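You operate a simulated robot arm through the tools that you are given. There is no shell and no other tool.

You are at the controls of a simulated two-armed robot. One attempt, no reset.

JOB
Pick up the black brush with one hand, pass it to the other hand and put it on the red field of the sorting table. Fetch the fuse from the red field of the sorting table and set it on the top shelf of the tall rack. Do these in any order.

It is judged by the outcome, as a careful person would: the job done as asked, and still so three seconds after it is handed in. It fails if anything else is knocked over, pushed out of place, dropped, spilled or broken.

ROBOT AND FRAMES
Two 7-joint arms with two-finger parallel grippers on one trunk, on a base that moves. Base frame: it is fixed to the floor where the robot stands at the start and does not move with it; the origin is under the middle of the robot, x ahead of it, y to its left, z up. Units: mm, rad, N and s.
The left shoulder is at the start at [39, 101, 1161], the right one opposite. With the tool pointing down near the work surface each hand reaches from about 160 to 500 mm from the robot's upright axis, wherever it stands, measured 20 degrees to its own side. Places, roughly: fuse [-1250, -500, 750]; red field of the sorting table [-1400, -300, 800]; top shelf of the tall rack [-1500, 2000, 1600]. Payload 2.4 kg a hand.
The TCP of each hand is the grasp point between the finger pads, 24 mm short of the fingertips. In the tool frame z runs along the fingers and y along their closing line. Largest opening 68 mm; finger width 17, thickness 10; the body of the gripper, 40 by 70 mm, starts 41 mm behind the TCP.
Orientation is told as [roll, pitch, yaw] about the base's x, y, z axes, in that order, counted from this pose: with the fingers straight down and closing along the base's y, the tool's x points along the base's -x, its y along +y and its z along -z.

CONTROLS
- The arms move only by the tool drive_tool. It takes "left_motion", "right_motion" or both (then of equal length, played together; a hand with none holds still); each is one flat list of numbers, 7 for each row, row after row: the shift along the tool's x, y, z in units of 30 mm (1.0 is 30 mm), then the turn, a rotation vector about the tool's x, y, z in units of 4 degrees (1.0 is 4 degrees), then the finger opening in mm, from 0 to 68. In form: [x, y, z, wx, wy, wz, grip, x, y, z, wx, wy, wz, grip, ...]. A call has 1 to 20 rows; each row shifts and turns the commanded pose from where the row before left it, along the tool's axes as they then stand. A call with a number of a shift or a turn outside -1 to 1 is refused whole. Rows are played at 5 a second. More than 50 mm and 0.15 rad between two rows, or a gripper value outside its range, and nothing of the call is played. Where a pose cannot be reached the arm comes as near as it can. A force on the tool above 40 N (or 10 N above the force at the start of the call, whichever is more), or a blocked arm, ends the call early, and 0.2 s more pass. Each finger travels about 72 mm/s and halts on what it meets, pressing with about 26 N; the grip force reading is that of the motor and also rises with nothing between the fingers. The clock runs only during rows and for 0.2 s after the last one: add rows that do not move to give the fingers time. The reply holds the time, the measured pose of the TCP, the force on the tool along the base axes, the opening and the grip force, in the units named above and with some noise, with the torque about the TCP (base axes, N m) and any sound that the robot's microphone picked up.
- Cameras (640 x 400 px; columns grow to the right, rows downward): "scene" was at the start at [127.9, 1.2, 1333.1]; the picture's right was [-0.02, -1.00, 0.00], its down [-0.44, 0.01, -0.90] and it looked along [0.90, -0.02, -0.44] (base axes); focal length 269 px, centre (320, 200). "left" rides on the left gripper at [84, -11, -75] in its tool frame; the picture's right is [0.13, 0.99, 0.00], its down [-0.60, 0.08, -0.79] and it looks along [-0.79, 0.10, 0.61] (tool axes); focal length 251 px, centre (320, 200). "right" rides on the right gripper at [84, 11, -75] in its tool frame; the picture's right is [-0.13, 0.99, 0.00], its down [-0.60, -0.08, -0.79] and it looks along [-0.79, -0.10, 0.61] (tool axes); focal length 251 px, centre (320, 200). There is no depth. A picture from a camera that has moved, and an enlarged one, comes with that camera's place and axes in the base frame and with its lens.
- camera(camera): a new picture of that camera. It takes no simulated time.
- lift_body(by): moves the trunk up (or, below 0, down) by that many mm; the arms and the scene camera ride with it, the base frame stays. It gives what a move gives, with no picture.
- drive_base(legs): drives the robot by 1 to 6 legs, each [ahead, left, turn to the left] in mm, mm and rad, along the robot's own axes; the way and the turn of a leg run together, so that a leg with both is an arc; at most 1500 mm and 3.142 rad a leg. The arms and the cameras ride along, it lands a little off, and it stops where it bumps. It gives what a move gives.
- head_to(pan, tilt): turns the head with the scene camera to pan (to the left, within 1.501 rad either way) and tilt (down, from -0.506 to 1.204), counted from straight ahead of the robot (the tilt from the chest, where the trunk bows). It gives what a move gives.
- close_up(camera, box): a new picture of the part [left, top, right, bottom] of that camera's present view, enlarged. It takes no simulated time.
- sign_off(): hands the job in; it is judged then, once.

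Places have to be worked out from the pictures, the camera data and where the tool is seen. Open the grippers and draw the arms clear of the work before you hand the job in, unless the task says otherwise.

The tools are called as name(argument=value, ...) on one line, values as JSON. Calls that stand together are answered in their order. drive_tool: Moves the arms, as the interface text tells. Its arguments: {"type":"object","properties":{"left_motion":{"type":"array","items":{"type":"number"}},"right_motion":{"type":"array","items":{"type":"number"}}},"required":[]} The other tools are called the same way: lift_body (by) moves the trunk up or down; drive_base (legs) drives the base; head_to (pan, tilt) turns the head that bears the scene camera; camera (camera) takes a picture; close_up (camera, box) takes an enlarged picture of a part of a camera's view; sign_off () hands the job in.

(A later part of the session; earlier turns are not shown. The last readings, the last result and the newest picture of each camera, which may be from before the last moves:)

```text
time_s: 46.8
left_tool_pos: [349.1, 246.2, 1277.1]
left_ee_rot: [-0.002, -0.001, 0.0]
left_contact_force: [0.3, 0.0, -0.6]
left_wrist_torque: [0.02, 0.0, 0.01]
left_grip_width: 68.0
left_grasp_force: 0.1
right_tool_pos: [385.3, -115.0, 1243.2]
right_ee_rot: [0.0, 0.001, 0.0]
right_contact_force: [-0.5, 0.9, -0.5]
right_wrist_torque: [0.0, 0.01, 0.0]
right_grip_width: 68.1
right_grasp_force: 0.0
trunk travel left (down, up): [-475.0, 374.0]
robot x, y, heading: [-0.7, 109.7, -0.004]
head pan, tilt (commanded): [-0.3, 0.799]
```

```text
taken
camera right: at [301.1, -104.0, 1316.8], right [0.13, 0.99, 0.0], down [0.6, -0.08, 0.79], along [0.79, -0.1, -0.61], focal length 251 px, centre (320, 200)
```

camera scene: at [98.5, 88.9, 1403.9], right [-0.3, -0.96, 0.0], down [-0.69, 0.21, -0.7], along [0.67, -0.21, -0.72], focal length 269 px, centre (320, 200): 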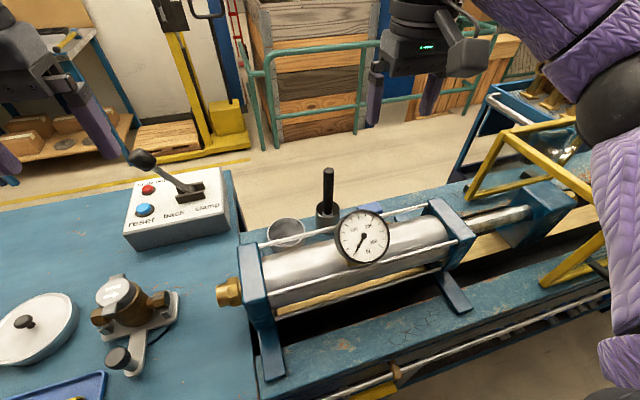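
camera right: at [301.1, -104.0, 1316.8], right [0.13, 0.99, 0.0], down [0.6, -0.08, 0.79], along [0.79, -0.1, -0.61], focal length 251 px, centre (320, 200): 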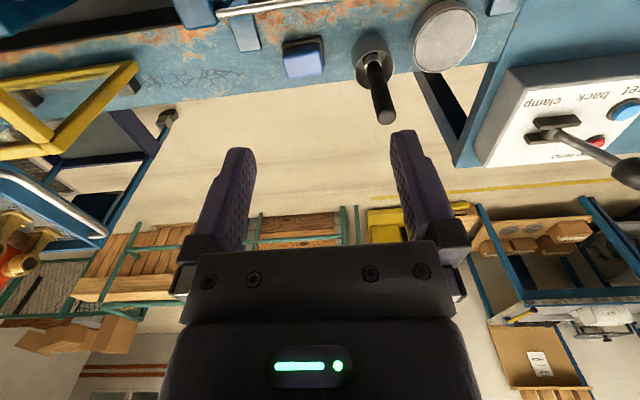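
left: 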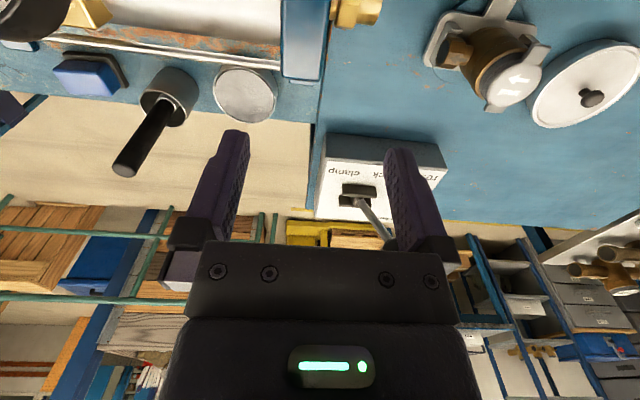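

Cross-checking views gives the rod top at about [480, -48, 1066]. I move the right hand over the rod, then down to a hover with TCP at z≈1140.

drive_tool(right_motion=[-0.8, 0.56, 0, 0, 0, 0, 68, -0.8, 0.56, 0, 0, 0, 0, 68, -0.8, 0.56, 0, 0, 0, 0, 68, -0.8, 0.56, 0, 0, 0, 0, 68, 0, 0, 0.85, 0, 0, 0, 68, 0, 0, 0.85, 0, 0, 0, 68, 0, 0, 0.85, 0, 0, 0, 68, 0, 0, 0.85, 0, 0, 0, 68, 0, 0, 0, 0, 0, 0, 68])

camera(camera="right")

camera(camera="scene")

camera(camera="left")

```text
time_s: 48.8
left_tool_pos: [348.7, 246.6, 1276.9]
left_ee_rot: [0.0, 0.0, 0.001]
left_contact_force: [0.3, 0.4, -0.2]
left_wrist_torque: [0.01, 0.02, 0.03]
left_grip_width: 68.1
left_grasp_force: 0.1
right_tool_pos: [465.7, -44.3, 1143.2]
right_ee_rot: [0.001, 0.0, 0.001]
right_contact_force: [0.1, -0.3, 0.6]
right_wrist_torque: [0.0, -0.03, 0.04]
right_grip_width: 68.1
right_grasp_force: 0.0
right hand out of reach, approached as far as the arm can: row 4
trunk travel left (down, up): [-475.0, 374.0]
robot x, y, heading: [-2.4, 112.1, 0.002]
head pan, tilt (commanded): [-0.3, 0.799]
```

```text
taken
camera right: at [380.3, -32.6, 1217.4], right [0.13, 0.99, 0.0], down [0.6, -0.08, 0.79], along [0.79, -0.1, -0.61], focal length 251 px, centre (320, 200)
```

right: 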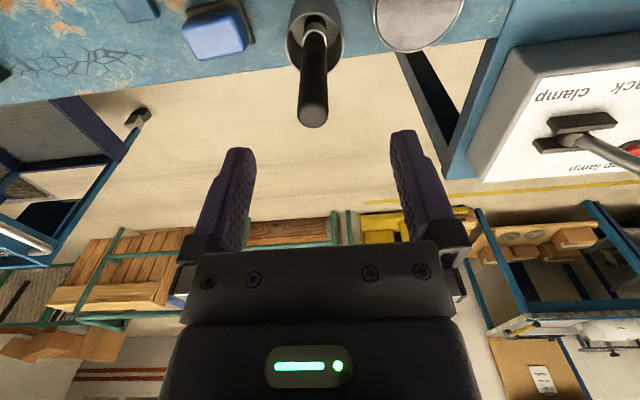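

```text
taken
camera scene: at [98.5, 88.9, 1403.9], right [-0.3, -0.96, 0.0], down [-0.69, 0.21, -0.7], along [0.67, -0.21, -0.72], focal length 269 px, centre (320, 200)
```

scene: 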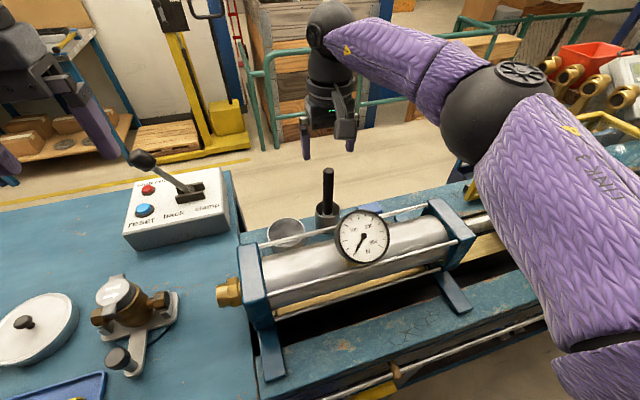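

```text
taken
camera left: at [265.1, 238.6, 1351.1], right [-0.13, 0.99, 0.0], down [0.6, 0.08, 0.79], along [0.79, 0.1, -0.61], focal length 251 px, centre (320, 200)
```

left: 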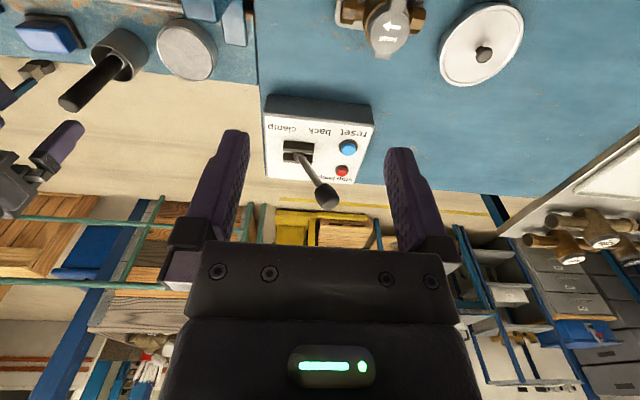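

The reach was clipped slightly; the hand is at [466, -44, 1143]. The rod top from this view is about [482, -50]. I'll correct forward by 15 mm while lowering a bit, where the reach is better.

drive_tool(right_motion=[0, 0, 0.9, 0, 0, 0, 68, -0.25, -0.08, 0, 0, 0, 0, 68, -0.28, -0.08, 0, 0, 0, 0, 68, 0, 0, 0, 0, 0, 0, 68])

camera(camera="right")

close_up(camera="scene", box=[240, 80, 440, 205])

```text
time_s: 49.8
left_tool_pos: [348.5, 247.6, 1276.7]
left_ee_rot: [0.0, 0.0, 0.0]
left_contact_force: [0.8, -0.3, 0.5]
left_wrist_torque: [-0.04, -0.03, 0.03]
left_grip_width: 68.2
left_grasp_force: 0.1
right_tool_pos: [481.0, -49.7, 1117.2]
right_ee_rot: [0.0, -0.001, 0.001]
right_contact_force: [0.7, -0.1, 0.3]
right_wrist_torque: [0.0, -0.01, 0.0]
right_grip_width: 67.8
right_grasp_force: 0.0
trunk travel left (down, up): [-475.0, 374.0]
robot x, y, heading: [-3.5, 106.5, 0.003]
head pan, tilt (commanded): [-0.3, 0.799]
```

```text
taken
camera right: at [396.3, -38.4, 1190.4], right [0.13, 0.99, 0.0], down [0.6, -0.08, 0.79], along [0.79, -0.1, -0.61], focal length 251 px, centre (320, 200)
```

right: 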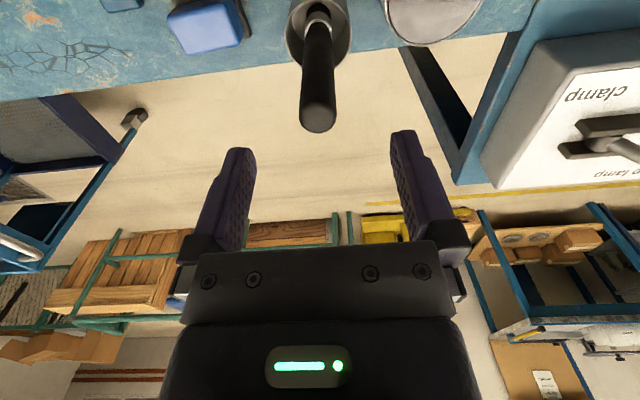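

```text
3.20 times, centred on (340, 142) of scene
camera zoom: at [98.5, 88.8, 1403.9], right [-0.3, -0.96, 0.0], down [-0.69, 0.21, -0.7], along [0.67, -0.21, -0.72], focal length 861 px, centre (256, 384)
```

zoom: 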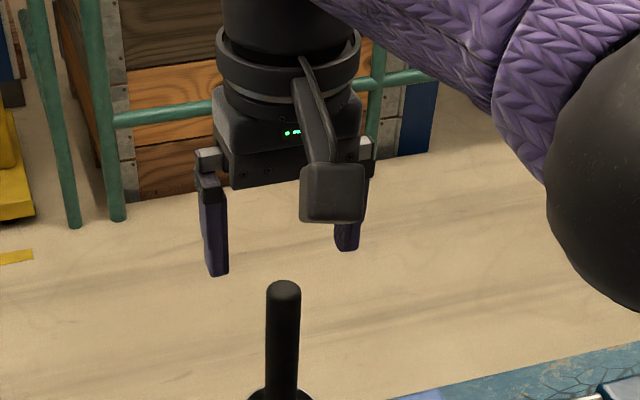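

The rod top sits centered between the open fingers, about 3 mm ahead of the TCP. I'll nudge forward and descend to TCP z≈1036, leaving the palm clear of the handle top.

drive_tool(right_motion=[-0.12, -0.02, 0.5, 0, 0, 0, 68, 0, 0, 0.55, 0, 0, 0, 68, 0, 0, 0.55, 0, 0, 0, 68, 0, 0, 0.55, 0, 0, 0, 68, 0, 0, 0.5, 0, 0, 0, 68, 0, 0, 0, 0, 0, 0, 68])

camera(camera="right")

close_up(camera="scene", box=[240, 80, 440, 205])

close_up(camera="left", box=[0, 0, 240, 150])

```text
time_s: 51.2
left_tool_pos: [348.2, 247.3, 1276.7]
left_ee_rot: [-0.002, 0.001, 0.0]
left_contact_force: [-0.2, -0.3, 0.2]
left_wrist_torque: [0.0, 0.01, 0.01]
left_grip_width: 68.0
left_grasp_force: 0.0
right_tool_pos: [483.9, -50.5, 1037.5]
right_ee_rot: [0.0, -0.001, 0.0]
right_contact_force: [0.4, -0.9, 0.1]
right_wrist_torque: [0.03, 0.02, -0.01]
right_grip_width: 67.8
right_grasp_force: 0.1
trunk travel left (down, up): [-475.0, 374.0]
robot x, y, heading: [-1.9, 105.7, 0.003]
head pan, tilt (commanded): [-0.3, 0.799]
```

```text
taken
camera right: at [400.2, -39.0, 1110.9], right [0.13, 0.99, 0.0], down [0.6, -0.08, 0.79], along [0.79, -0.1, -0.61], focal length 251 px, centre (320, 200)
```

right: 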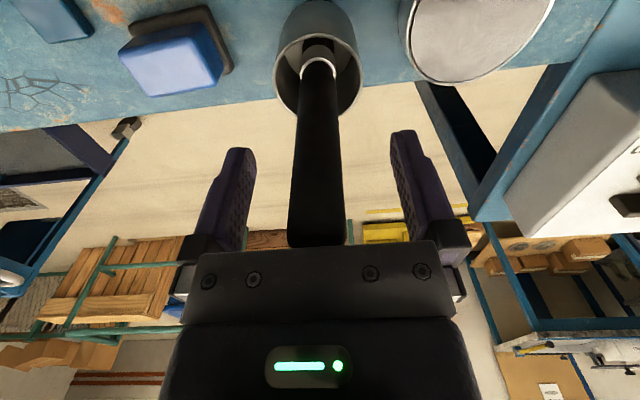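

```text
3.20 times, centred on (340, 142) of scene
camera zoom: at [98.5, 88.8, 1403.9], right [-0.3, -0.96, 0.0], down [-0.69, 0.21, -0.7], along [0.67, -0.21, -0.72], focal length 861 px, centre (256, 384)
```

zoom: 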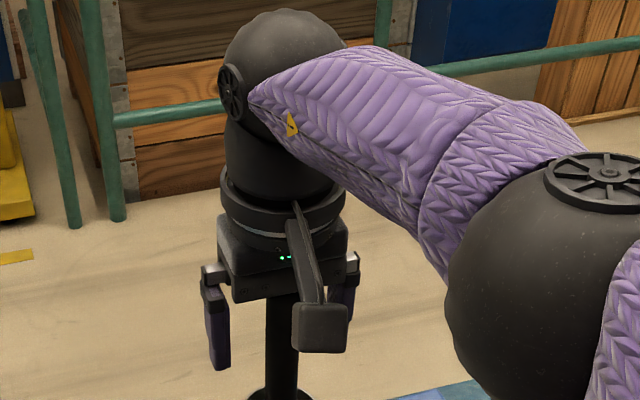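

```text
2.67 times, centred on (120, 75) of left
camera zoom: at [265.1, 238.5, 1351.1], right [-0.13, 0.99, 0.0], down [0.6, 0.08, 0.79], along [0.79, 0.1, -0.61], focal length 670 px, centre (853, 533)
```

zoom: 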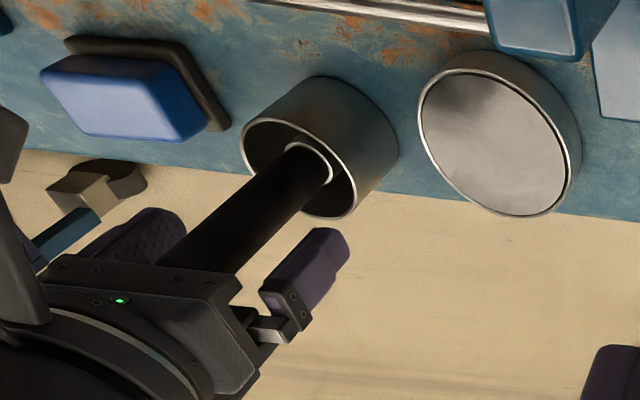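

The handle is centered between the fingers with no contact force. I close the right gripper and hold.

drive_tool(right_motion=[0, 0, 0, 0, 0, 0, 40, 0, 0, 0, 0, 0, 0, 10, 0, 0, 0, 0, 0, 0, 5, 0, 0, 0, 0, 0, 0, 5, 0, 0, 0, 0, 0, 0, 5])

camera(camera="right")

```text
time_s: 52.4
left_tool_pos: [348.9, 247.3, 1276.5]
left_ee_rot: [0.001, -0.001, 0.001]
left_contact_force: [-0.5, -0.2, -1.1]
left_wrist_torque: [0.0, -0.02, 0.04]
left_grip_width: 68.2
left_grasp_force: 0.1
right_tool_pos: [485.4, -49.9, 1037.4]
right_ee_rot: [0.0, 0.0, -0.002]
right_contact_force: [0.5, 0.5, -0.1]
right_wrist_torque: [0.0, 0.04, -0.03]
right_grip_width: 20.9
right_grasp_force: 26.4
trunk travel left (down, up): [-475.0, 374.0]
robot x, y, heading: [-2.5, 111.1, 0.005]
head pan, tilt (commanded): [-0.3, 0.799]
```

```text
taken
camera right: at [400.2, -38.9, 1111.1], right [0.13, 0.99, 0.0], down [0.6, -0.08, 0.79], along [0.79, -0.1, -0.61], focal length 251 px, centre (320, 200)
```

right: 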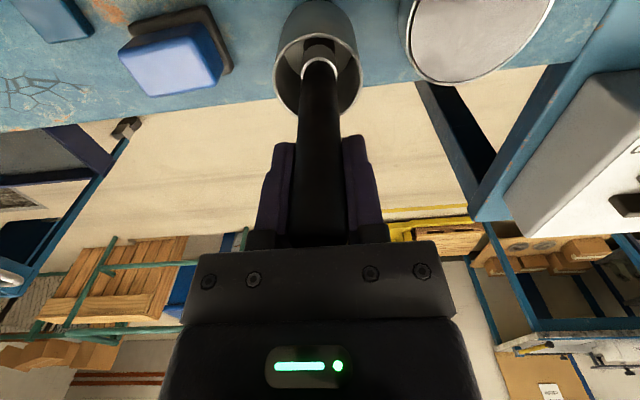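

Firm grip at 20.9 mm. I'll raise the trunk to pull the brush straight up out of the cup without any arm drift — first 30 mm, and check the cup stays.

lift_body(by=30)

camera(camera="right")

close_up(camera="left", box=[0, 0, 240, 150])

```text
time_s: 53.1
left_tool_pos: [348.6, 246.1, 1307.2]
left_ee_rot: [0.0, 0.001, 0.0]
left_contact_force: [-0.5, 0.0, 0.9]
left_wrist_torque: [0.0, 0.03, 0.04]
left_grip_width: 68.3
left_grasp_force: 0.1
right_tool_pos: [484.2, -49.4, 1066.3]
right_ee_rot: [0.0, 0.0, -0.001]
right_contact_force: [0.4, 0.3, 0.1]
right_wrist_torque: [-0.01, -0.01, 0.0]
right_grip_width: 20.7
right_grasp_force: 25.7
trunk travel left (down, up): [-505.0, 344.0]
robot x, y, heading: [-4.0, 106.6, 0.006]
head pan, tilt (commanded): [-0.3, 0.799]
```

```text
taken
camera right: at [400.3, -38.3, 1141.5], right [0.13, 0.99, 0.0], down [0.6, -0.08, 0.79], along [0.79, -0.1, -0.61], focal length 251 px, centre (320, 200)
```

right: 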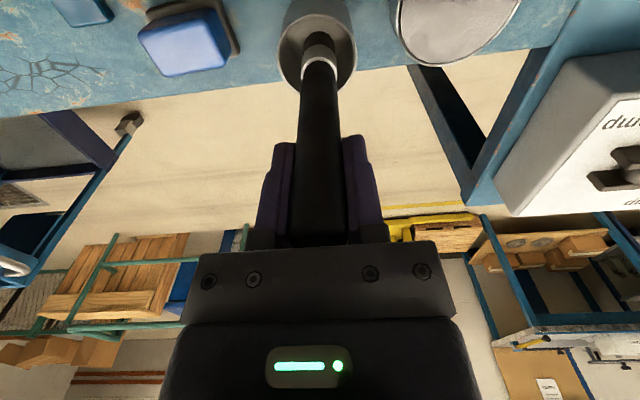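

```text
2.67 times, centred on (120, 75) of left
camera zoom: at [265.5, 238.5, 1380.9], right [-0.13, 0.99, 0.0], down [0.6, 0.08, 0.79], along [0.79, 0.1, -0.61], focal length 670 px, centre (853, 533)
```

zoom: 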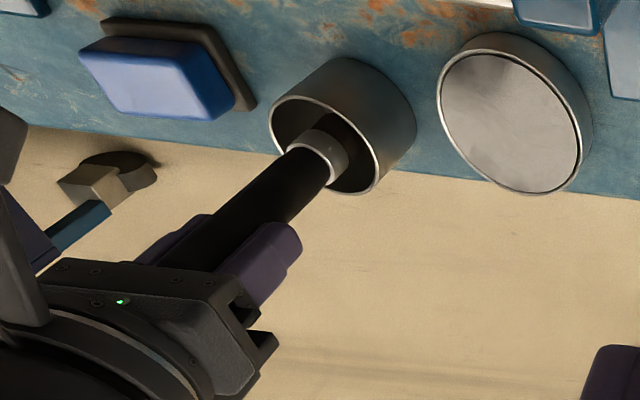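

The brush slides out, ferrule visible, and the cup stays put. I continue raising the trunk by 120 mm.

lift_body(by=120)

camera(camera="right")

close_up(camera="left", box=[0, 0, 240, 150])

camera(camera="scene")

```text
time_s: 54.6
left_tool_pos: [349.5, 246.3, 1426.1]
left_ee_rot: [0.0, 0.002, -0.001]
left_contact_force: [-0.1, -1.0, 0.2]
left_wrist_torque: [0.02, -0.01, -0.01]
left_grip_width: 68.3
left_grasp_force: 0.1
right_tool_pos: [482.9, -50.6, 1193.6]
right_ee_rot: [0.0, -0.016, 0.0]
right_contact_force: [-0.1, 0.1, -0.5]
right_wrist_torque: [0.03, -0.01, 0.01]
right_grip_width: 20.6
right_grasp_force: 25.9
trunk travel left (down, up): [-625.0, 224.0]
robot x, y, heading: [-0.3, 110.2, -0.001]
head pan, tilt (commanded): [-0.3, 0.799]
```

```text
taken
camera right: at [397.5, -38.3, 1266.7], right [0.13, 0.99, 0.0], down [0.59, -0.08, 0.8], along [0.8, -0.1, -0.6], focal length 251 px, centre (320, 200)
```

right: 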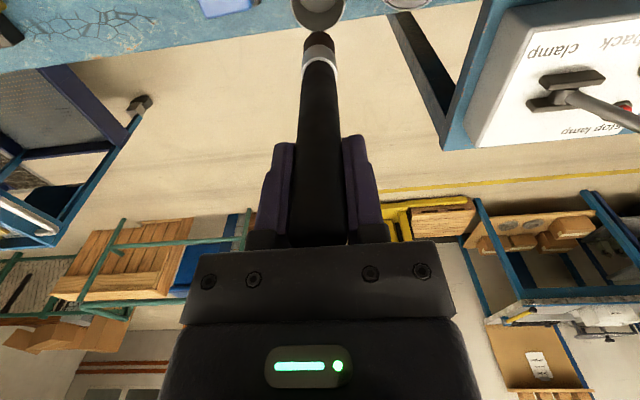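

```text
2.67 times, centred on (120, 75) of left
camera zoom: at [265.4, 238.5, 1500.8], right [-0.13, 0.99, 0.0], down [0.6, 0.08, 0.79], along [0.79, 0.1, -0.61], focal length 670 px, centre (853, 533)
```

zoom: 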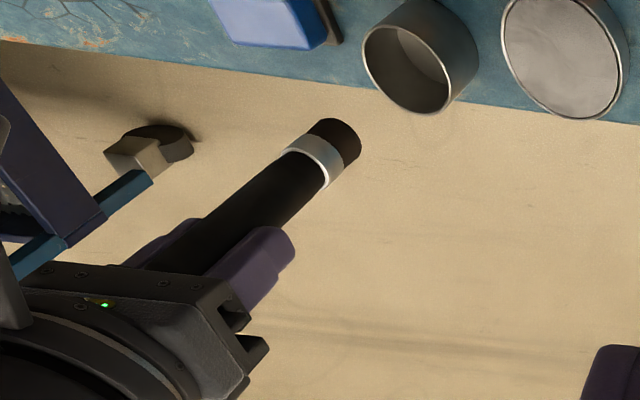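

```text
taken
camera scene: at [89.1, 88.9, 1554.2], right [-0.3, -0.96, 0.0], down [-0.69, 0.21, -0.7], along [0.67, -0.21, -0.72], focal length 269 px, centre (320, 200)
```

scene: 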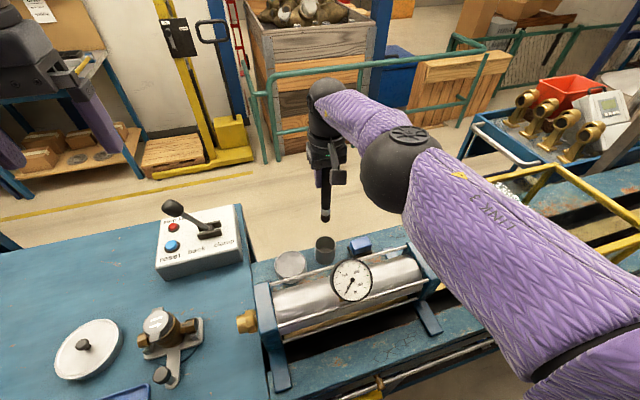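

The brush is fully out: black handle, silver ferrule, dark bristles. The gauge (top ≈1130) lies behind it on the way back, so I raise 150 mm more before backing away.

lift_body(by=150)

drive_base(legs=[[-450, 0, 0]])

camera(camera="scene")

camera(camera="right")

```text
time_s: 56.4
left_tool_pos: [349.1, 247.5, 1576.2]
left_ee_rot: [0.0, 0.0, 0.0]
left_contact_force: [-0.9, 0.0, 0.8]
left_wrist_torque: [0.01, -0.01, -0.05]
left_grip_width: 68.0
left_grasp_force: 0.1
right_tool_pos: [480.3, -51.0, 1343.8]
right_ee_rot: [-0.001, -0.018, -0.001]
right_contact_force: [0.4, 0.3, -0.9]
right_wrist_torque: [0.01, -0.02, -0.01]
right_grip_width: 20.8
right_grasp_force: 25.6
trunk travel left (down, up): [-775.0, 74.0]
robot x, y, heading: [-3.7, 109.1, 0.003]
head pan, tilt (commanded): [-0.3, 0.799]
```

```text
time_s: 59.1
left_tool_pos: [-104.6, 247.8, 1576.9]
left_ee_rot: [0.0, -0.001, 0.002]
left_contact_force: [-0.8, -0.6, -0.1]
left_wrist_torque: [0.01, -0.01, 0.0]
left_grip_width: 67.9
left_grasp_force: 0.1
right_tool_pos: [31.4, -47.2, 1344.8]
right_ee_rot: [0.0, -0.019, 0.002]
right_contact_force: [-0.6, 0.2, -0.4]
right_wrist_torque: [0.0, -0.04, 0.01]
right_grip_width: 21.0
right_grasp_force: 26.2
trunk travel left (down, up): [-775.0, 74.0]
robot x, y, heading: [-451.1, 109.6, 0.003]
head pan, tilt (commanded): [-0.3, 0.799]
```

```text
taken
camera scene: at [-364.9, 88.5, 1704.3], right [-0.29, -0.96, 0.0], down [-0.69, 0.21, -0.7], along [0.67, -0.2, -0.72], focal length 269 px, centre (320, 200)
```

scene: 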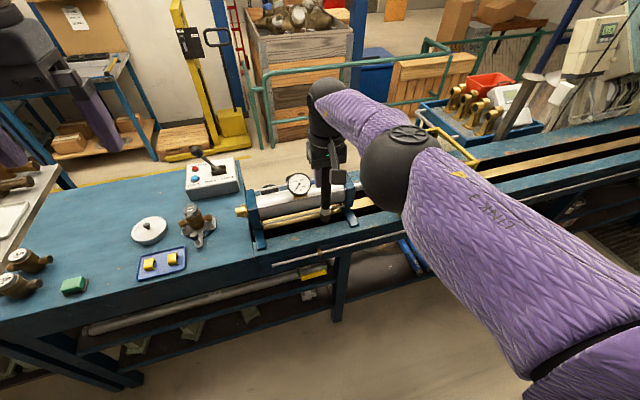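

```text
taken
camera right: at [-55.0, -37.3, 1416.8], right [0.13, 0.99, 0.0], down [0.59, -0.08, 0.8], along [0.8, -0.1, -0.59], focal length 251 px, centre (320, 200)
```

right: 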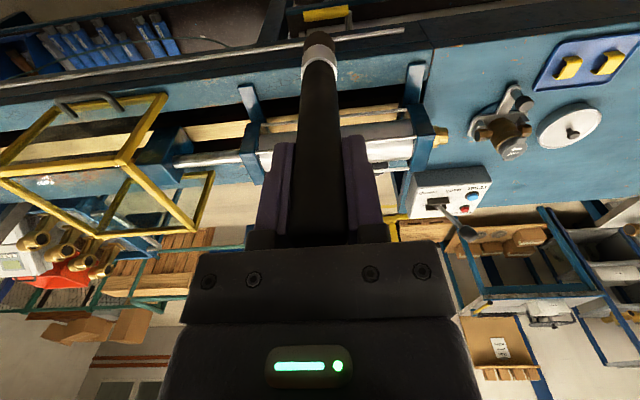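

In free space now. For the handover I'll bring the right hand in front of the chest and begin pitching it so the fingers (and brush) point forward.

drive_tool(right_motion=[0.52, 0.6, -0.46, 0, 0, 0, 5, 0.52, 0.6, -0.46, 0, 0, 0, 5, 0.52, 0.6, -0.46, 0, 0, 0, 5, 0.52, 0.6, -0.46, 0, 0, 0, 5, 0, 0, 0, 0, -1, 0, 5, 0, 0, 0, 0, -1, 0, 5, 0, 0, 0, 0, -1, 0, 5, 0, 0, 0, 0, -1, 0, 5, 0, 0, 0, 0, -1, 0, 5, 0, 0, 0, 0, -1, 0, 5, 0, 0, 0, 0, -1, 0, 5, 0, 0, 0, 0, -1, 0, 5])

camera(camera="scene")

```text
time_s: 61.7
left_tool_pos: [-102.5, 247.6, 1576.8]
left_ee_rot: [0.001, 0.002, 0.005]
left_contact_force: [0.9, 0.0, -1.0]
left_wrist_torque: [0.03, -0.02, -0.01]
left_grip_width: 68.3
left_grasp_force: 0.1
right_tool_pos: [-32.1, 23.1, 1398.6]
right_ee_rot: [0.001, -0.577, 0.004]
right_contact_force: [-0.3, -0.1, 0.5]
right_wrist_torque: [0.02, 0.03, 0.01]
right_grip_width: 20.5
right_grasp_force: 26.5
trunk travel left (down, up): [-775.0, 74.0]
robot x, y, heading: [-455.4, 108.8, 0.004]
head pan, tilt (commanded): [-0.3, 0.799]
```

```text
taken
camera scene: at [-364.7, 88.4, 1704.3], right [-0.29, -0.96, 0.0], down [-0.69, 0.21, -0.7], along [0.67, -0.2, -0.72], focal length 269 px, centre (320, 200)
```

scene: 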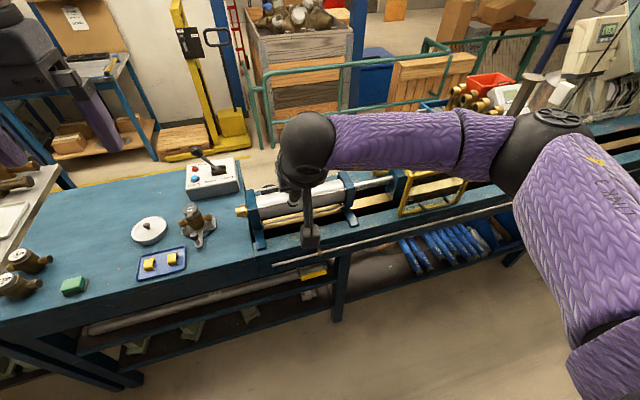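

Pitching works well (now −0.58 rad). I continue to −1.57 rad so the brush is horizontal, pointing forward.

drive_tool(right_motion=[0, 0, 0, 0, -1, 0, 5, 0, 0, 0, 0, -1, 0, 5, 0, 0, 0, 0, -1, 0, 5, 0, 0, 0, 0, -1, 0, 5, 0, 0, 0, 0, -1, 0, 5, 0, 0, 0, 0, -1, 0, 5, 0, 0, 0, 0, -1, 0, 5, 0, 0, 0, 0, -1, 0, 5, 0, 0, 0, 0, -1, 0, 5, 0, 0, 0, 0, -1, 0, 5, 0, 0, 0, 0, -1, 0, 5, 0, 0, 0, 0, -1, 0, 5, 0, 0, 0, 0, -1, 0, 5, 0, 0, 0, 0, -1, 0, 5, 0, 0, 0, 0, -0.2, 0, 5, 0, 0, 0, 0, 0, 0, 5])

camera(camera="scene")

camera(camera="left")

```text
time_s: 65.1
left_tool_pos: [-103.1, 248.5, 1577.5]
left_ee_rot: [0.001, -0.001, 0.002]
left_contact_force: [-0.3, 0.1, 0.5]
left_wrist_torque: [0.0, 0.02, 0.02]
left_grip_width: 68.2
left_grasp_force: 0.0
right_tool_pos: [-45.0, 89.8, 1429.7]
right_ee_rot: [0.137, -1.511, -0.125]
right_contact_force: [-0.2, -0.6, -0.2]
right_wrist_torque: [-0.01, -0.01, 0.04]
right_grip_width: 21.1
right_grasp_force: 25.8
right hand out of reach, approached as far as the arm can: row 8, 9, 10, 11, 12, 13, 14
trunk travel left (down, up): [-775.0, 74.0]
robot x, y, heading: [-455.4, 108.6, 0.006]
head pan, tilt (commanded): [-0.3, 0.799]
```

```text
taken
camera scene: at [-364.6, 88.6, 1704.3], right [-0.29, -0.96, 0.0], down [-0.69, 0.21, -0.7], along [0.67, -0.2, -0.72], focal length 269 px, centre (320, 200)
```

scene: 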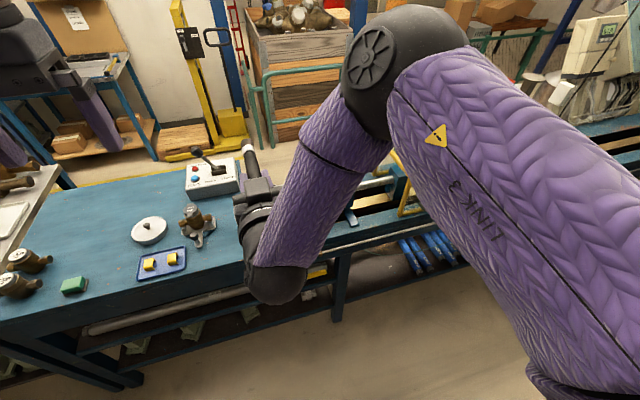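

```text
taken
camera left: at [-186.5, 239.0, 1651.0], right [-0.13, 0.99, 0.0], down [0.6, 0.08, 0.79], along [0.79, 0.11, -0.61], focal length 251 px, centre (320, 200)
```

left: 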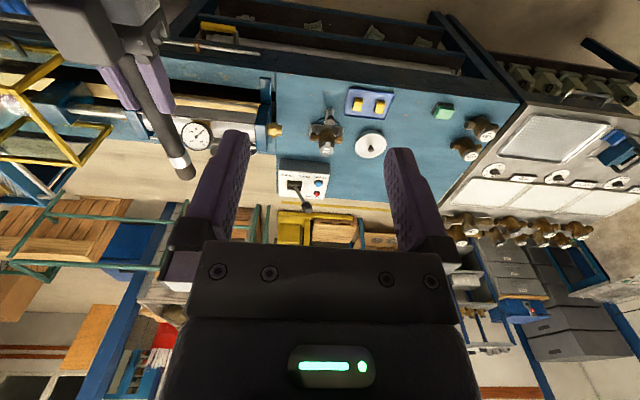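

The right hand now points forward (tool z ≈ [1.0, 0.01, −0.06]), the brush roughly horizontal. It's a bit far for the left hand, so I draw it back toward the chest and left a little.

drive_tool(right_motion=[0, 0.3, -0.5, 0, 0, 0, 5, 0, 0.3, -0.5, 0, 0, 0, 5, 0, 0.3, -0.5, 0, 0, 0, 5, 0, 0.3, -0.5, 0, 0, 0, 5, 0, 0, 0, 0, 0, 0, 5])

camera(camera="scene")

```text
time_s: 66.3
left_tool_pos: [-102.8, 248.1, 1576.7]
left_ee_rot: [0.001, 0.0, 0.003]
left_contact_force: [-0.3, 0.2, 0.9]
left_wrist_torque: [-0.05, -0.01, 0.01]
left_grip_width: 68.3
left_grasp_force: 0.1
right_tool_pos: [-104.7, 123.2, 1431.0]
right_ee_rot: [0.146, -1.513, -0.13]
right_contact_force: [0.4, 0.3, -0.9]
right_wrist_torque: [-0.01, 0.01, -0.02]
right_grip_width: 20.9
right_grasp_force: 25.7
trunk travel left (down, up): [-775.0, 74.0]
robot x, y, heading: [-452.3, 109.5, 0.001]
head pan, tilt (commanded): [-0.3, 0.799]
```

```text
taken
camera scene: at [-364.3, 88.2, 1704.2], right [-0.29, -0.96, 0.0], down [-0.69, 0.21, -0.7], along [0.67, -0.2, -0.72], focal length 269 px, centre (320, 200)
```

scene: 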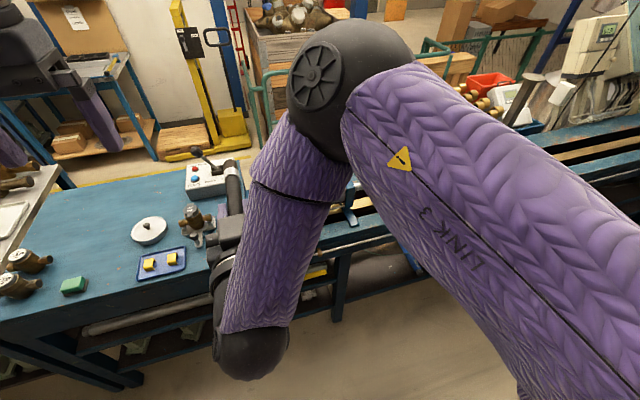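

The right hand now holds the brush pointing forward at about TCP [-105, 123, 1431]. The right elbow is overhead, so the left hand will come in from the left, fingers pointing right. First I lower the left hand to a staging spot and roll it.

drive_tool(left_motion=[0, 0.3, 0.92, 0, 0, 0, 68, 0, 0.3, 0.92, 0, 0, 0, 68, 0, 0.3, 0.92, 0, 0, 0, 68, 0, 0.3, 0.92, 0, 0, 0, 68, 0, 0.3, 0.92, 0, 0, 0, 68, 0, 0, 0, 1, 0, 0, 68, 0, 0, 0, 1, 0, 0, 68, 0, 0, 0, 1, 0, 0, 68, 0, 0, 0, 1, 0, 0, 68, 0, 0, 0, 1, 0, 0, 68, 0, 0, 0, 1, 0, 0, 68, 0, 0, 0, 1, 0, 0, 68, 0, 0, 0, 1, 0, 0, 68, 0, 0, 0, 1, 0, 0, 68, 0, 0, 0, 1, 0, 0, 68])

head_to(pan=0.1, tilt=0.8)

camera(camera="scene")

camera(camera="left")

```text
time_s: 69.5
left_tool_pos: [-103.1, 293.5, 1438.9]
left_ee_rot: [-0.701, 0.0, 0.003]
left_contact_force: [0.0, -0.5, 0.6]
left_wrist_torque: [0.01, -0.03, 0.01]
left_grip_width: 67.9
left_grasp_force: 0.1
right_tool_pos: [-104.9, 123.2, 1429.8]
right_ee_rot: [0.14, -1.514, -0.127]
right_contact_force: [-0.2, -0.8, -0.6]
right_wrist_torque: [0.01, 0.03, -0.03]
right_grip_width: 20.8
right_grasp_force: 25.9
trunk travel left (down, up): [-775.0, 74.0]
robot x, y, heading: [-452.8, 109.7, -0.001]
head pan, tilt (commanded): [-0.3, 0.799]
```

```text
time_s: 70.3
left_tool_pos: [-103.9, 292.9, 1438.4]
left_ee_rot: [-0.697, 0.001, 0.005]
left_contact_force: [-0.3, -0.8, -1.2]
left_wrist_torque: [-0.03, 0.0, -0.01]
left_grip_width: 68.1
left_grasp_force: 0.1
right_tool_pos: [-104.5, 124.4, 1430.0]
right_ee_rot: [0.14, -1.514, -0.129]
right_contact_force: [0.4, 0.1, -1.0]
right_wrist_torque: [-0.02, 0.0, 0.03]
right_grip_width: 20.9
right_grasp_force: 25.9
trunk travel left (down, up): [-775.0, 74.0]
robot x, y, heading: [-451.0, 107.2, 0.006]
head pan, tilt (commanded): [0.099, 0.799]
```

```text
taken
camera scene: at [-361.5, 120.5, 1704.3], right [0.1, -0.99, 0.0], down [-0.71, -0.07, -0.7], along [0.69, 0.07, -0.72], focal length 269 px, centre (320, 200)
```

scene: 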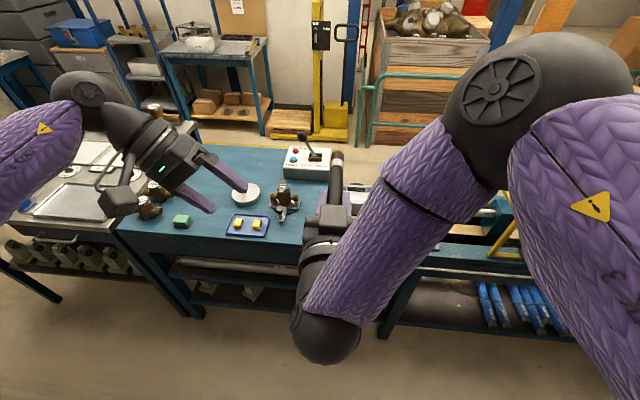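

```text
taken
camera left: at [-186.7, 334.9, 1502.6], right [-0.13, 0.76, -0.64], down [0.6, 0.57, 0.56], along [0.79, -0.31, -0.53], focal length 251 px, centre (320, 200)
```

left: 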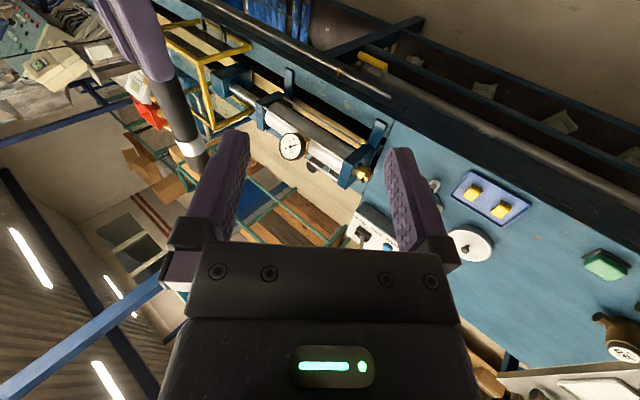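

The roll works; the view is clear. I continue rolling the left hand until its fingers point to the right (−1.57 rad).

drive_tool(left_motion=[0, 0, 0, 1, 0, 0, 68, 0, 0, 0, 1, 0, 0, 68, 0, 0, 0, 1, 0, 0, 68, 0, 0, 0, 1, 0, 0, 68, 0, 0, 0, 1, 0, 0, 68, 0, 0, 0, 1, 0, 0, 68, 0, 0, 0, 1, 0, 0, 68, 0, 0, 0, 1, 0, 0, 68, 0, 0, 0, 1, 0, 0, 68, 0, 0, 0, 1, 0, 0, 68, 0, 0, 0, 1, 0, 0, 68, 0, 0, 0, 1, 0, 0, 68, 0, 0, 0, 0.45, 0, 0, 68, 0, 0, 0, 0, 0, 0, 68])

camera(camera="scene")

camera(camera="left")

```text
time_s: 73.3
left_tool_pos: [-102.4, 293.1, 1439.9]
left_ee_rot: [-1.57, 0.001, 0.004]
left_contact_force: [-0.2, 0.1, -0.1]
left_wrist_torque: [-0.01, 0.02, 0.02]
left_grip_width: 67.9
left_grasp_force: 0.1
right_tool_pos: [-105.1, 123.2, 1430.9]
right_ee_rot: [0.143, -1.512, -0.128]
right_contact_force: [-0.3, 0.2, -0.6]
right_wrist_torque: [0.0, 0.04, 0.0]
right_grip_width: 20.7
right_grasp_force: 26.2
trunk travel left (down, up): [-775.0, 74.0]
robot x, y, heading: [-454.4, 110.4, -0.003]
head pan, tilt (commanded): [0.099, 0.799]
```

```text
taken
camera scene: at [-361.5, 120.6, 1704.3], right [0.1, -0.99, 0.0], down [-0.71, -0.07, -0.7], along [0.69, 0.07, -0.72], focal length 269 px, centre (320, 200)
```

scene: 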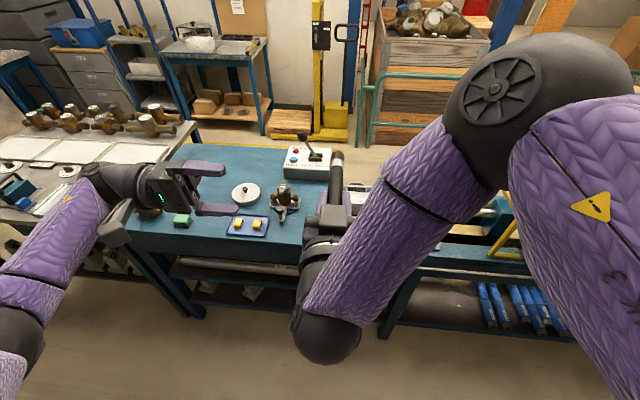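

```text
taken
camera left: at [-187.0, 370.1, 1449.1], right [-0.13, 0.0, -0.99], down [0.6, 0.8, -0.08], along [0.79, -0.61, -0.1], focal length 251 px, centre (320, 200)
```

left: 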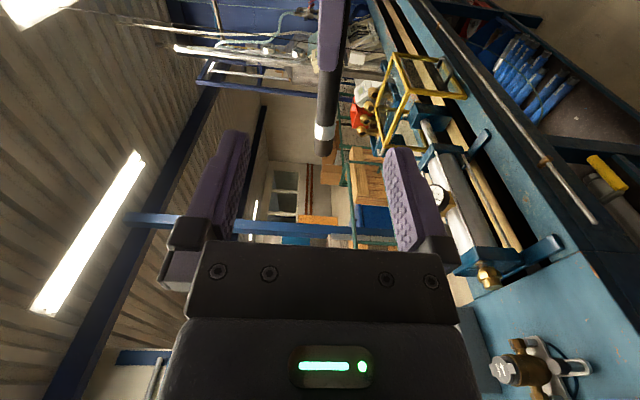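

From the left camera the handle sits at z≈1423 at x≈−47, ferrule begins at x≈−15, bristle tip x≈39. I advance the left hand to straddle the handle at x≈−45, stopping slightly short.

drive_tool(left_motion=[-0.475, 0.14, 0.6, 0, 0, 0, 68, -0.475, 0.14, 0.6, 0, 0, 0, 68, -0.475, 0.14, 0.6, 0, 0, 0, 68, -0.475, 0.14, 0.6, 0, 0, 0, 68, 0, 0, 0.6, 0, 0, 0, 68, 0, 0, 0.6, 0, 0, 0, 68, 0, 0, 0.6, 0, 0, 0, 68, 0, 0, 0, 0, 0, 0, 68])

camera(camera="scene")

camera(camera="left")

```text
time_s: 75.2
left_tool_pos: [-45.4, 168.1, 1421.3]
left_ee_rot: [-1.567, 0.002, 0.004]
left_contact_force: [-0.3, -0.3, -0.4]
left_wrist_torque: [0.0, 0.01, -0.01]
left_grip_width: 68.1
left_grasp_force: 0.0
right_tool_pos: [-105.7, 124.9, 1430.9]
right_ee_rot: [0.139, -1.513, -0.125]
right_contact_force: [-0.2, -0.5, -0.1]
right_wrist_torque: [0.01, 0.03, 0.01]
right_grip_width: 20.9
right_grasp_force: 26.1
trunk travel left (down, up): [-775.0, 74.0]
robot x, y, heading: [-453.3, 109.1, 0.002]
head pan, tilt (commanded): [0.099, 0.799]
```

```text
taken
camera scene: at [-361.4, 120.8, 1704.2], right [0.1, -0.99, 0.0], down [-0.71, -0.07, -0.7], along [0.69, 0.07, -0.72], focal length 269 px, centre (320, 200)
```

scene: 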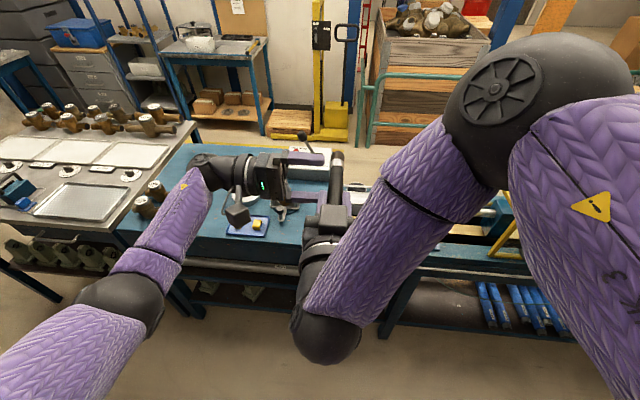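

```text
taken
camera left: at [-129.3, 244.1, 1431.9], right [-0.13, 0.0, -0.99], down [0.6, 0.8, -0.08], along [0.79, -0.61, -0.1], focal length 251 px, centre (320, 200)
```

left: 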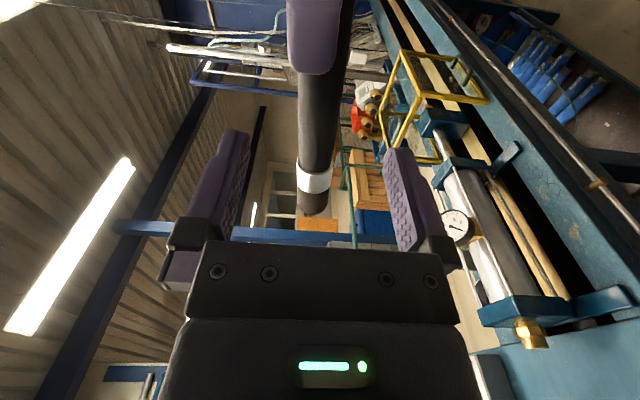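

The handle is centered between the left fingers. I advance the last 43 mm so the rod reaches the left TCP.

drive_tool(left_motion=[0, 0, 0.5, 0, 0, 0, 68, 0, 0, 0.5, 0, 0, 0, 68, 0, 0, 0.45, 0, 0, 0, 68, 0, 0, 0, 0, 0, 0, 68])

camera(camera="left")

close_up(camera="scene", box=[210, 130, 410, 255])

```text
time_s: 76.2
left_tool_pos: [-45.4, 124.9, 1420.8]
left_ee_rot: [-1.567, 0.002, 0.003]
left_contact_force: [0.3, 1.2, 0.0]
left_wrist_torque: [-0.01, -0.03, 0.02]
left_grip_width: 67.9
left_grasp_force: 0.1
right_tool_pos: [-104.9, 124.0, 1431.3]
right_ee_rot: [0.14, -1.513, -0.126]
right_contact_force: [-0.2, -0.3, 0.1]
right_wrist_torque: [0.03, 0.03, 0.0]
right_grip_width: 20.8
right_grasp_force: 26.1
trunk travel left (down, up): [-775.0, 74.0]
robot x, y, heading: [-455.3, 110.3, 0.0]
head pan, tilt (commanded): [0.099, 0.799]
```

```text
taken
camera left: at [-129.6, 201.0, 1431.7], right [-0.13, 0.0, -0.99], down [0.6, 0.8, -0.08], along [0.79, -0.61, -0.1], focal length 251 px, centre (320, 200)
```

left: 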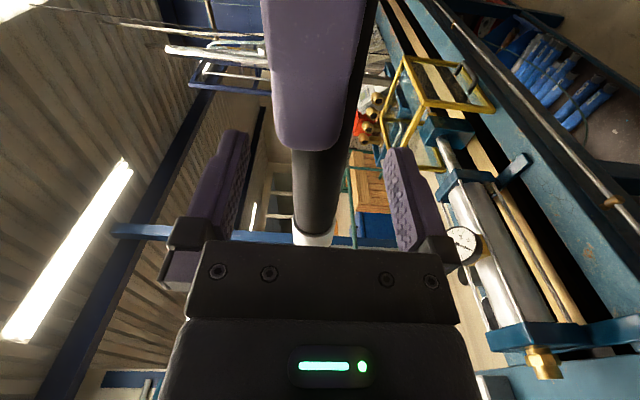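

```text
3.20 times, centred on (310, 192) of scene
camera zoom: at [-361.5, 120.7, 1704.3], right [0.1, -0.99, 0.0], down [-0.71, -0.07, -0.7], along [0.69, 0.07, -0.72], focal length 861 px, centre (352, 224)
```

zoom: 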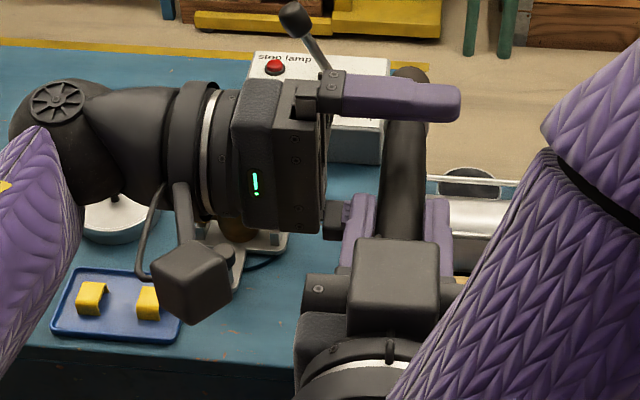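

The left fingers straddle the handle. I raise the left hand 2 mm to center it and close the left gripper, while the right keeps holding.

drive_tool(left_motion=[0, -0.07, 0, 0, 0, 0, 50, 0, 0, 0, 0, 0, 0, 30, 0, 0, 0, 0, 0, 0, 15, 0, 0, 0, 0, 0, 0, 5, 0, 0, 0, 0, 0, 0, 5, 0, 0, 0, 0, 0, 0, 5])

camera(camera="left")

close_up(camera="scene", box=[210, 130, 410, 255])

```text
time_s: 77.5
left_tool_pos: [-45.7, 124.4, 1423.7]
left_ee_rot: [-1.567, 0.0, 0.003]
left_contact_force: [1.8, -1.9, -3.6]
left_wrist_torque: [0.1, 0.42, 0.34]
left_grip_width: 21.1
left_grasp_force: 25.8
right_tool_pos: [-105.0, 124.2, 1431.0]
right_ee_rot: [0.147, -1.513, -0.131]
right_contact_force: [-1.5, 2.5, 3.9]
right_wrist_torque: [-0.08, -0.6, -0.21]
right_grip_width: 21.0
right_grasp_force: 26.2
trunk travel left (down, up): [-775.0, 74.0]
robot x, y, heading: [-452.6, 106.0, 0.003]
head pan, tilt (commanded): [0.099, 0.799]
```

```text
taken
camera left: at [-129.5, 200.9, 1433.5], right [-0.13, 0.0, -0.99], down [0.6, 0.8, -0.08], along [0.79, -0.61, -0.1], focal length 251 px, centre (320, 200)
```

left: 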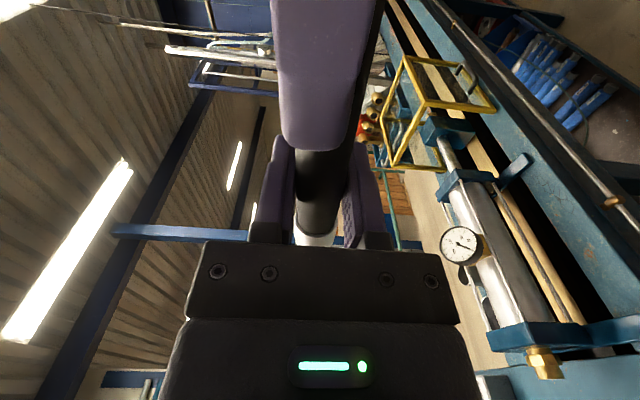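

```text
3.20 times, centred on (310, 192) of scene
camera zoom: at [-361.5, 120.5, 1704.3], right [0.1, -0.99, 0.0], down [-0.71, -0.07, -0.7], along [0.69, 0.07, -0.72], focal length 861 px, centre (352, 224)
```

zoom: 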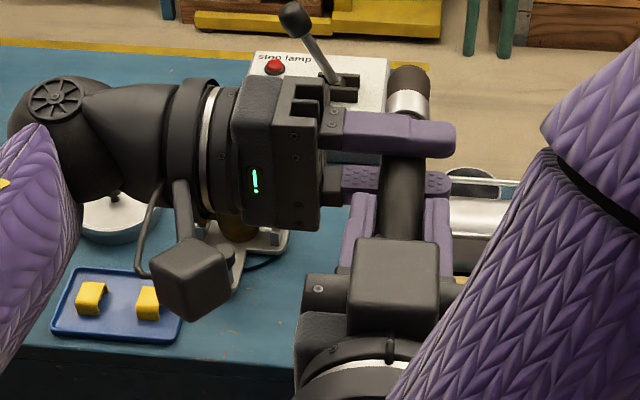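

Both hands hold the brush (left 21.1 mm, 25.8 N). Now I open the right hand while the left holds, and verify.

drive_tool(right_motion=[0, 0, 0, 0, 0, 0, 40, 0, 0, 0, 0, 0, 0, 60, 0, 0, 0, 0, 0, 0, 60, 0, 0, 0, 0, 0, 0, 60], left_motion=[0, 0, 0, 0, 0, 0, 5, 0, 0, 0, 0, 0, 0, 5, 0, 0, 0, 0, 0, 0, 5, 0, 0, 0, 0, 0, 0, 5])

close_up(camera="scene", box=[210, 130, 410, 255])

camera(camera="right")

```text
time_s: 78.5
left_tool_pos: [-45.6, 123.8, 1424.5]
left_ee_rot: [-1.568, -0.001, 0.005]
left_contact_force: [-0.2, 0.1, -0.9]
left_wrist_torque: [-0.02, -0.04, 0.02]
left_grip_width: 20.3
left_grasp_force: 26.3
right_tool_pos: [-105.3, 123.3, 1430.7]
right_ee_rot: [0.141, -1.513, -0.128]
right_contact_force: [-0.1, -0.5, 0.9]
right_wrist_torque: [0.01, -0.02, 0.01]
right_grip_width: 59.8
right_grasp_force: 0.1
trunk travel left (down, up): [-775.0, 74.0]
robot x, y, heading: [-450.8, 108.6, 0.005]
head pan, tilt (commanded): [0.099, 0.799]
```

```text
3.20 times, centred on (310, 192) of scene
camera zoom: at [-361.5, 120.5, 1704.3], right [0.1, -0.99, 0.0], down [-0.71, -0.07, -0.7], along [0.69, 0.07, -0.72], focal length 861 px, centre (352, 224)
```

zoom: 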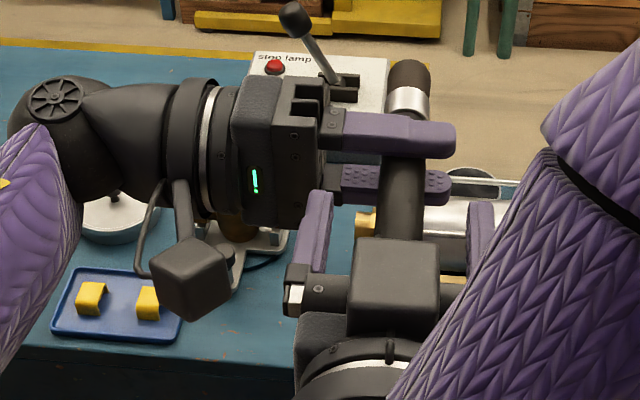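

```text
taken
camera right: at [-185.2, 134.3, 1350.7], right [-0.01, 0.99, 0.14], down [-0.76, -0.09, 0.65], along [0.65, -0.1, 0.75], focal length 251 px, centre (320, 200)
```

right: 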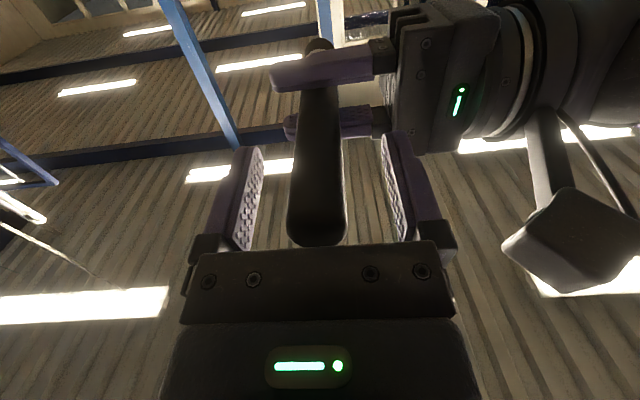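

The left hand now holds the brush alone. To clear the handle end from between the right fingers I move the left hand forward and the right hand back, both gently.

drive_tool(right_motion=[0, 0, -0.25, 0, 0, 0, 60, 0, 0, -0.25, 0, 0, 0, 60, 0, 0, -0.25, 0, 0, 0, 60, 0, 0, -0.25, 0, 0, 0, 60], left_motion=[-0.3, 0, 0, 0, 0, 0, 5, -0.3, 0, 0, 0, 0, 0, 5, -0.3, 0, 0, 0, 0, 0, 5, -0.3, 0, 0, 0, 0, 0, 5])

camera(camera="right")

camera(camera="scene")

```text
time_s: 79.5
left_tool_pos: [-18.4, 124.7, 1423.4]
left_ee_rot: [-1.569, 0.002, 0.003]
left_contact_force: [-1.1, 0.8, -0.1]
left_wrist_torque: [-0.01, 0.04, -0.03]
left_grip_width: 20.3
left_grasp_force: 26.3
left hand out of reach, approached as far as the arm can: row 4
right_tool_pos: [-135.4, 123.4, 1433.2]
right_ee_rot: [0.132, -1.513, -0.119]
right_contact_force: [-0.5, -0.5, 0.8]
right_wrist_torque: [0.02, 0.0, -0.02]
right_grip_width: 60.2
right_grasp_force: 0.1
trunk travel left (down, up): [-775.0, 74.0]
robot x, y, heading: [-451.1, 106.8, 0.004]
head pan, tilt (commanded): [0.099, 0.799]
```

```text
taken
camera right: at [-215.8, 133.6, 1352.6], right [-0.01, 0.99, 0.14], down [-0.76, -0.09, 0.65], along [0.65, -0.1, 0.75], focal length 251 px, centre (320, 200)
```

right: 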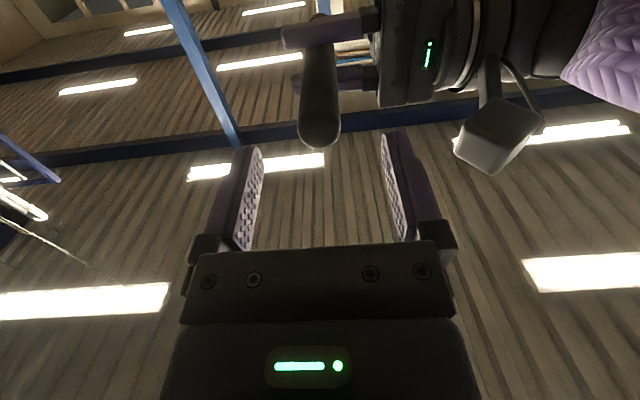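

```text
taken
camera scene: at [-361.9, 121.0, 1704.3], right [0.1, -0.99, 0.0], down [-0.71, -0.07, -0.7], along [0.69, 0.07, -0.72], focal length 269 px, centre (320, 200)
```

scene: 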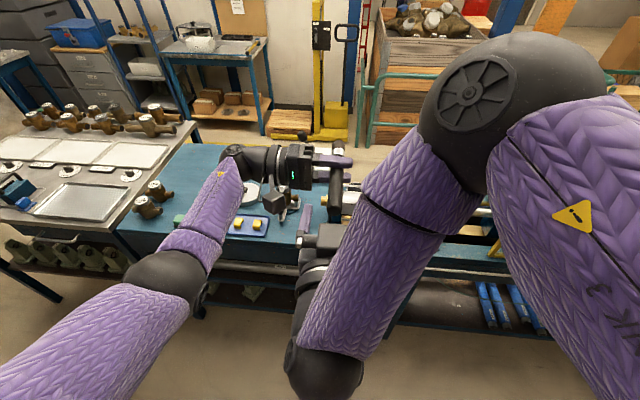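

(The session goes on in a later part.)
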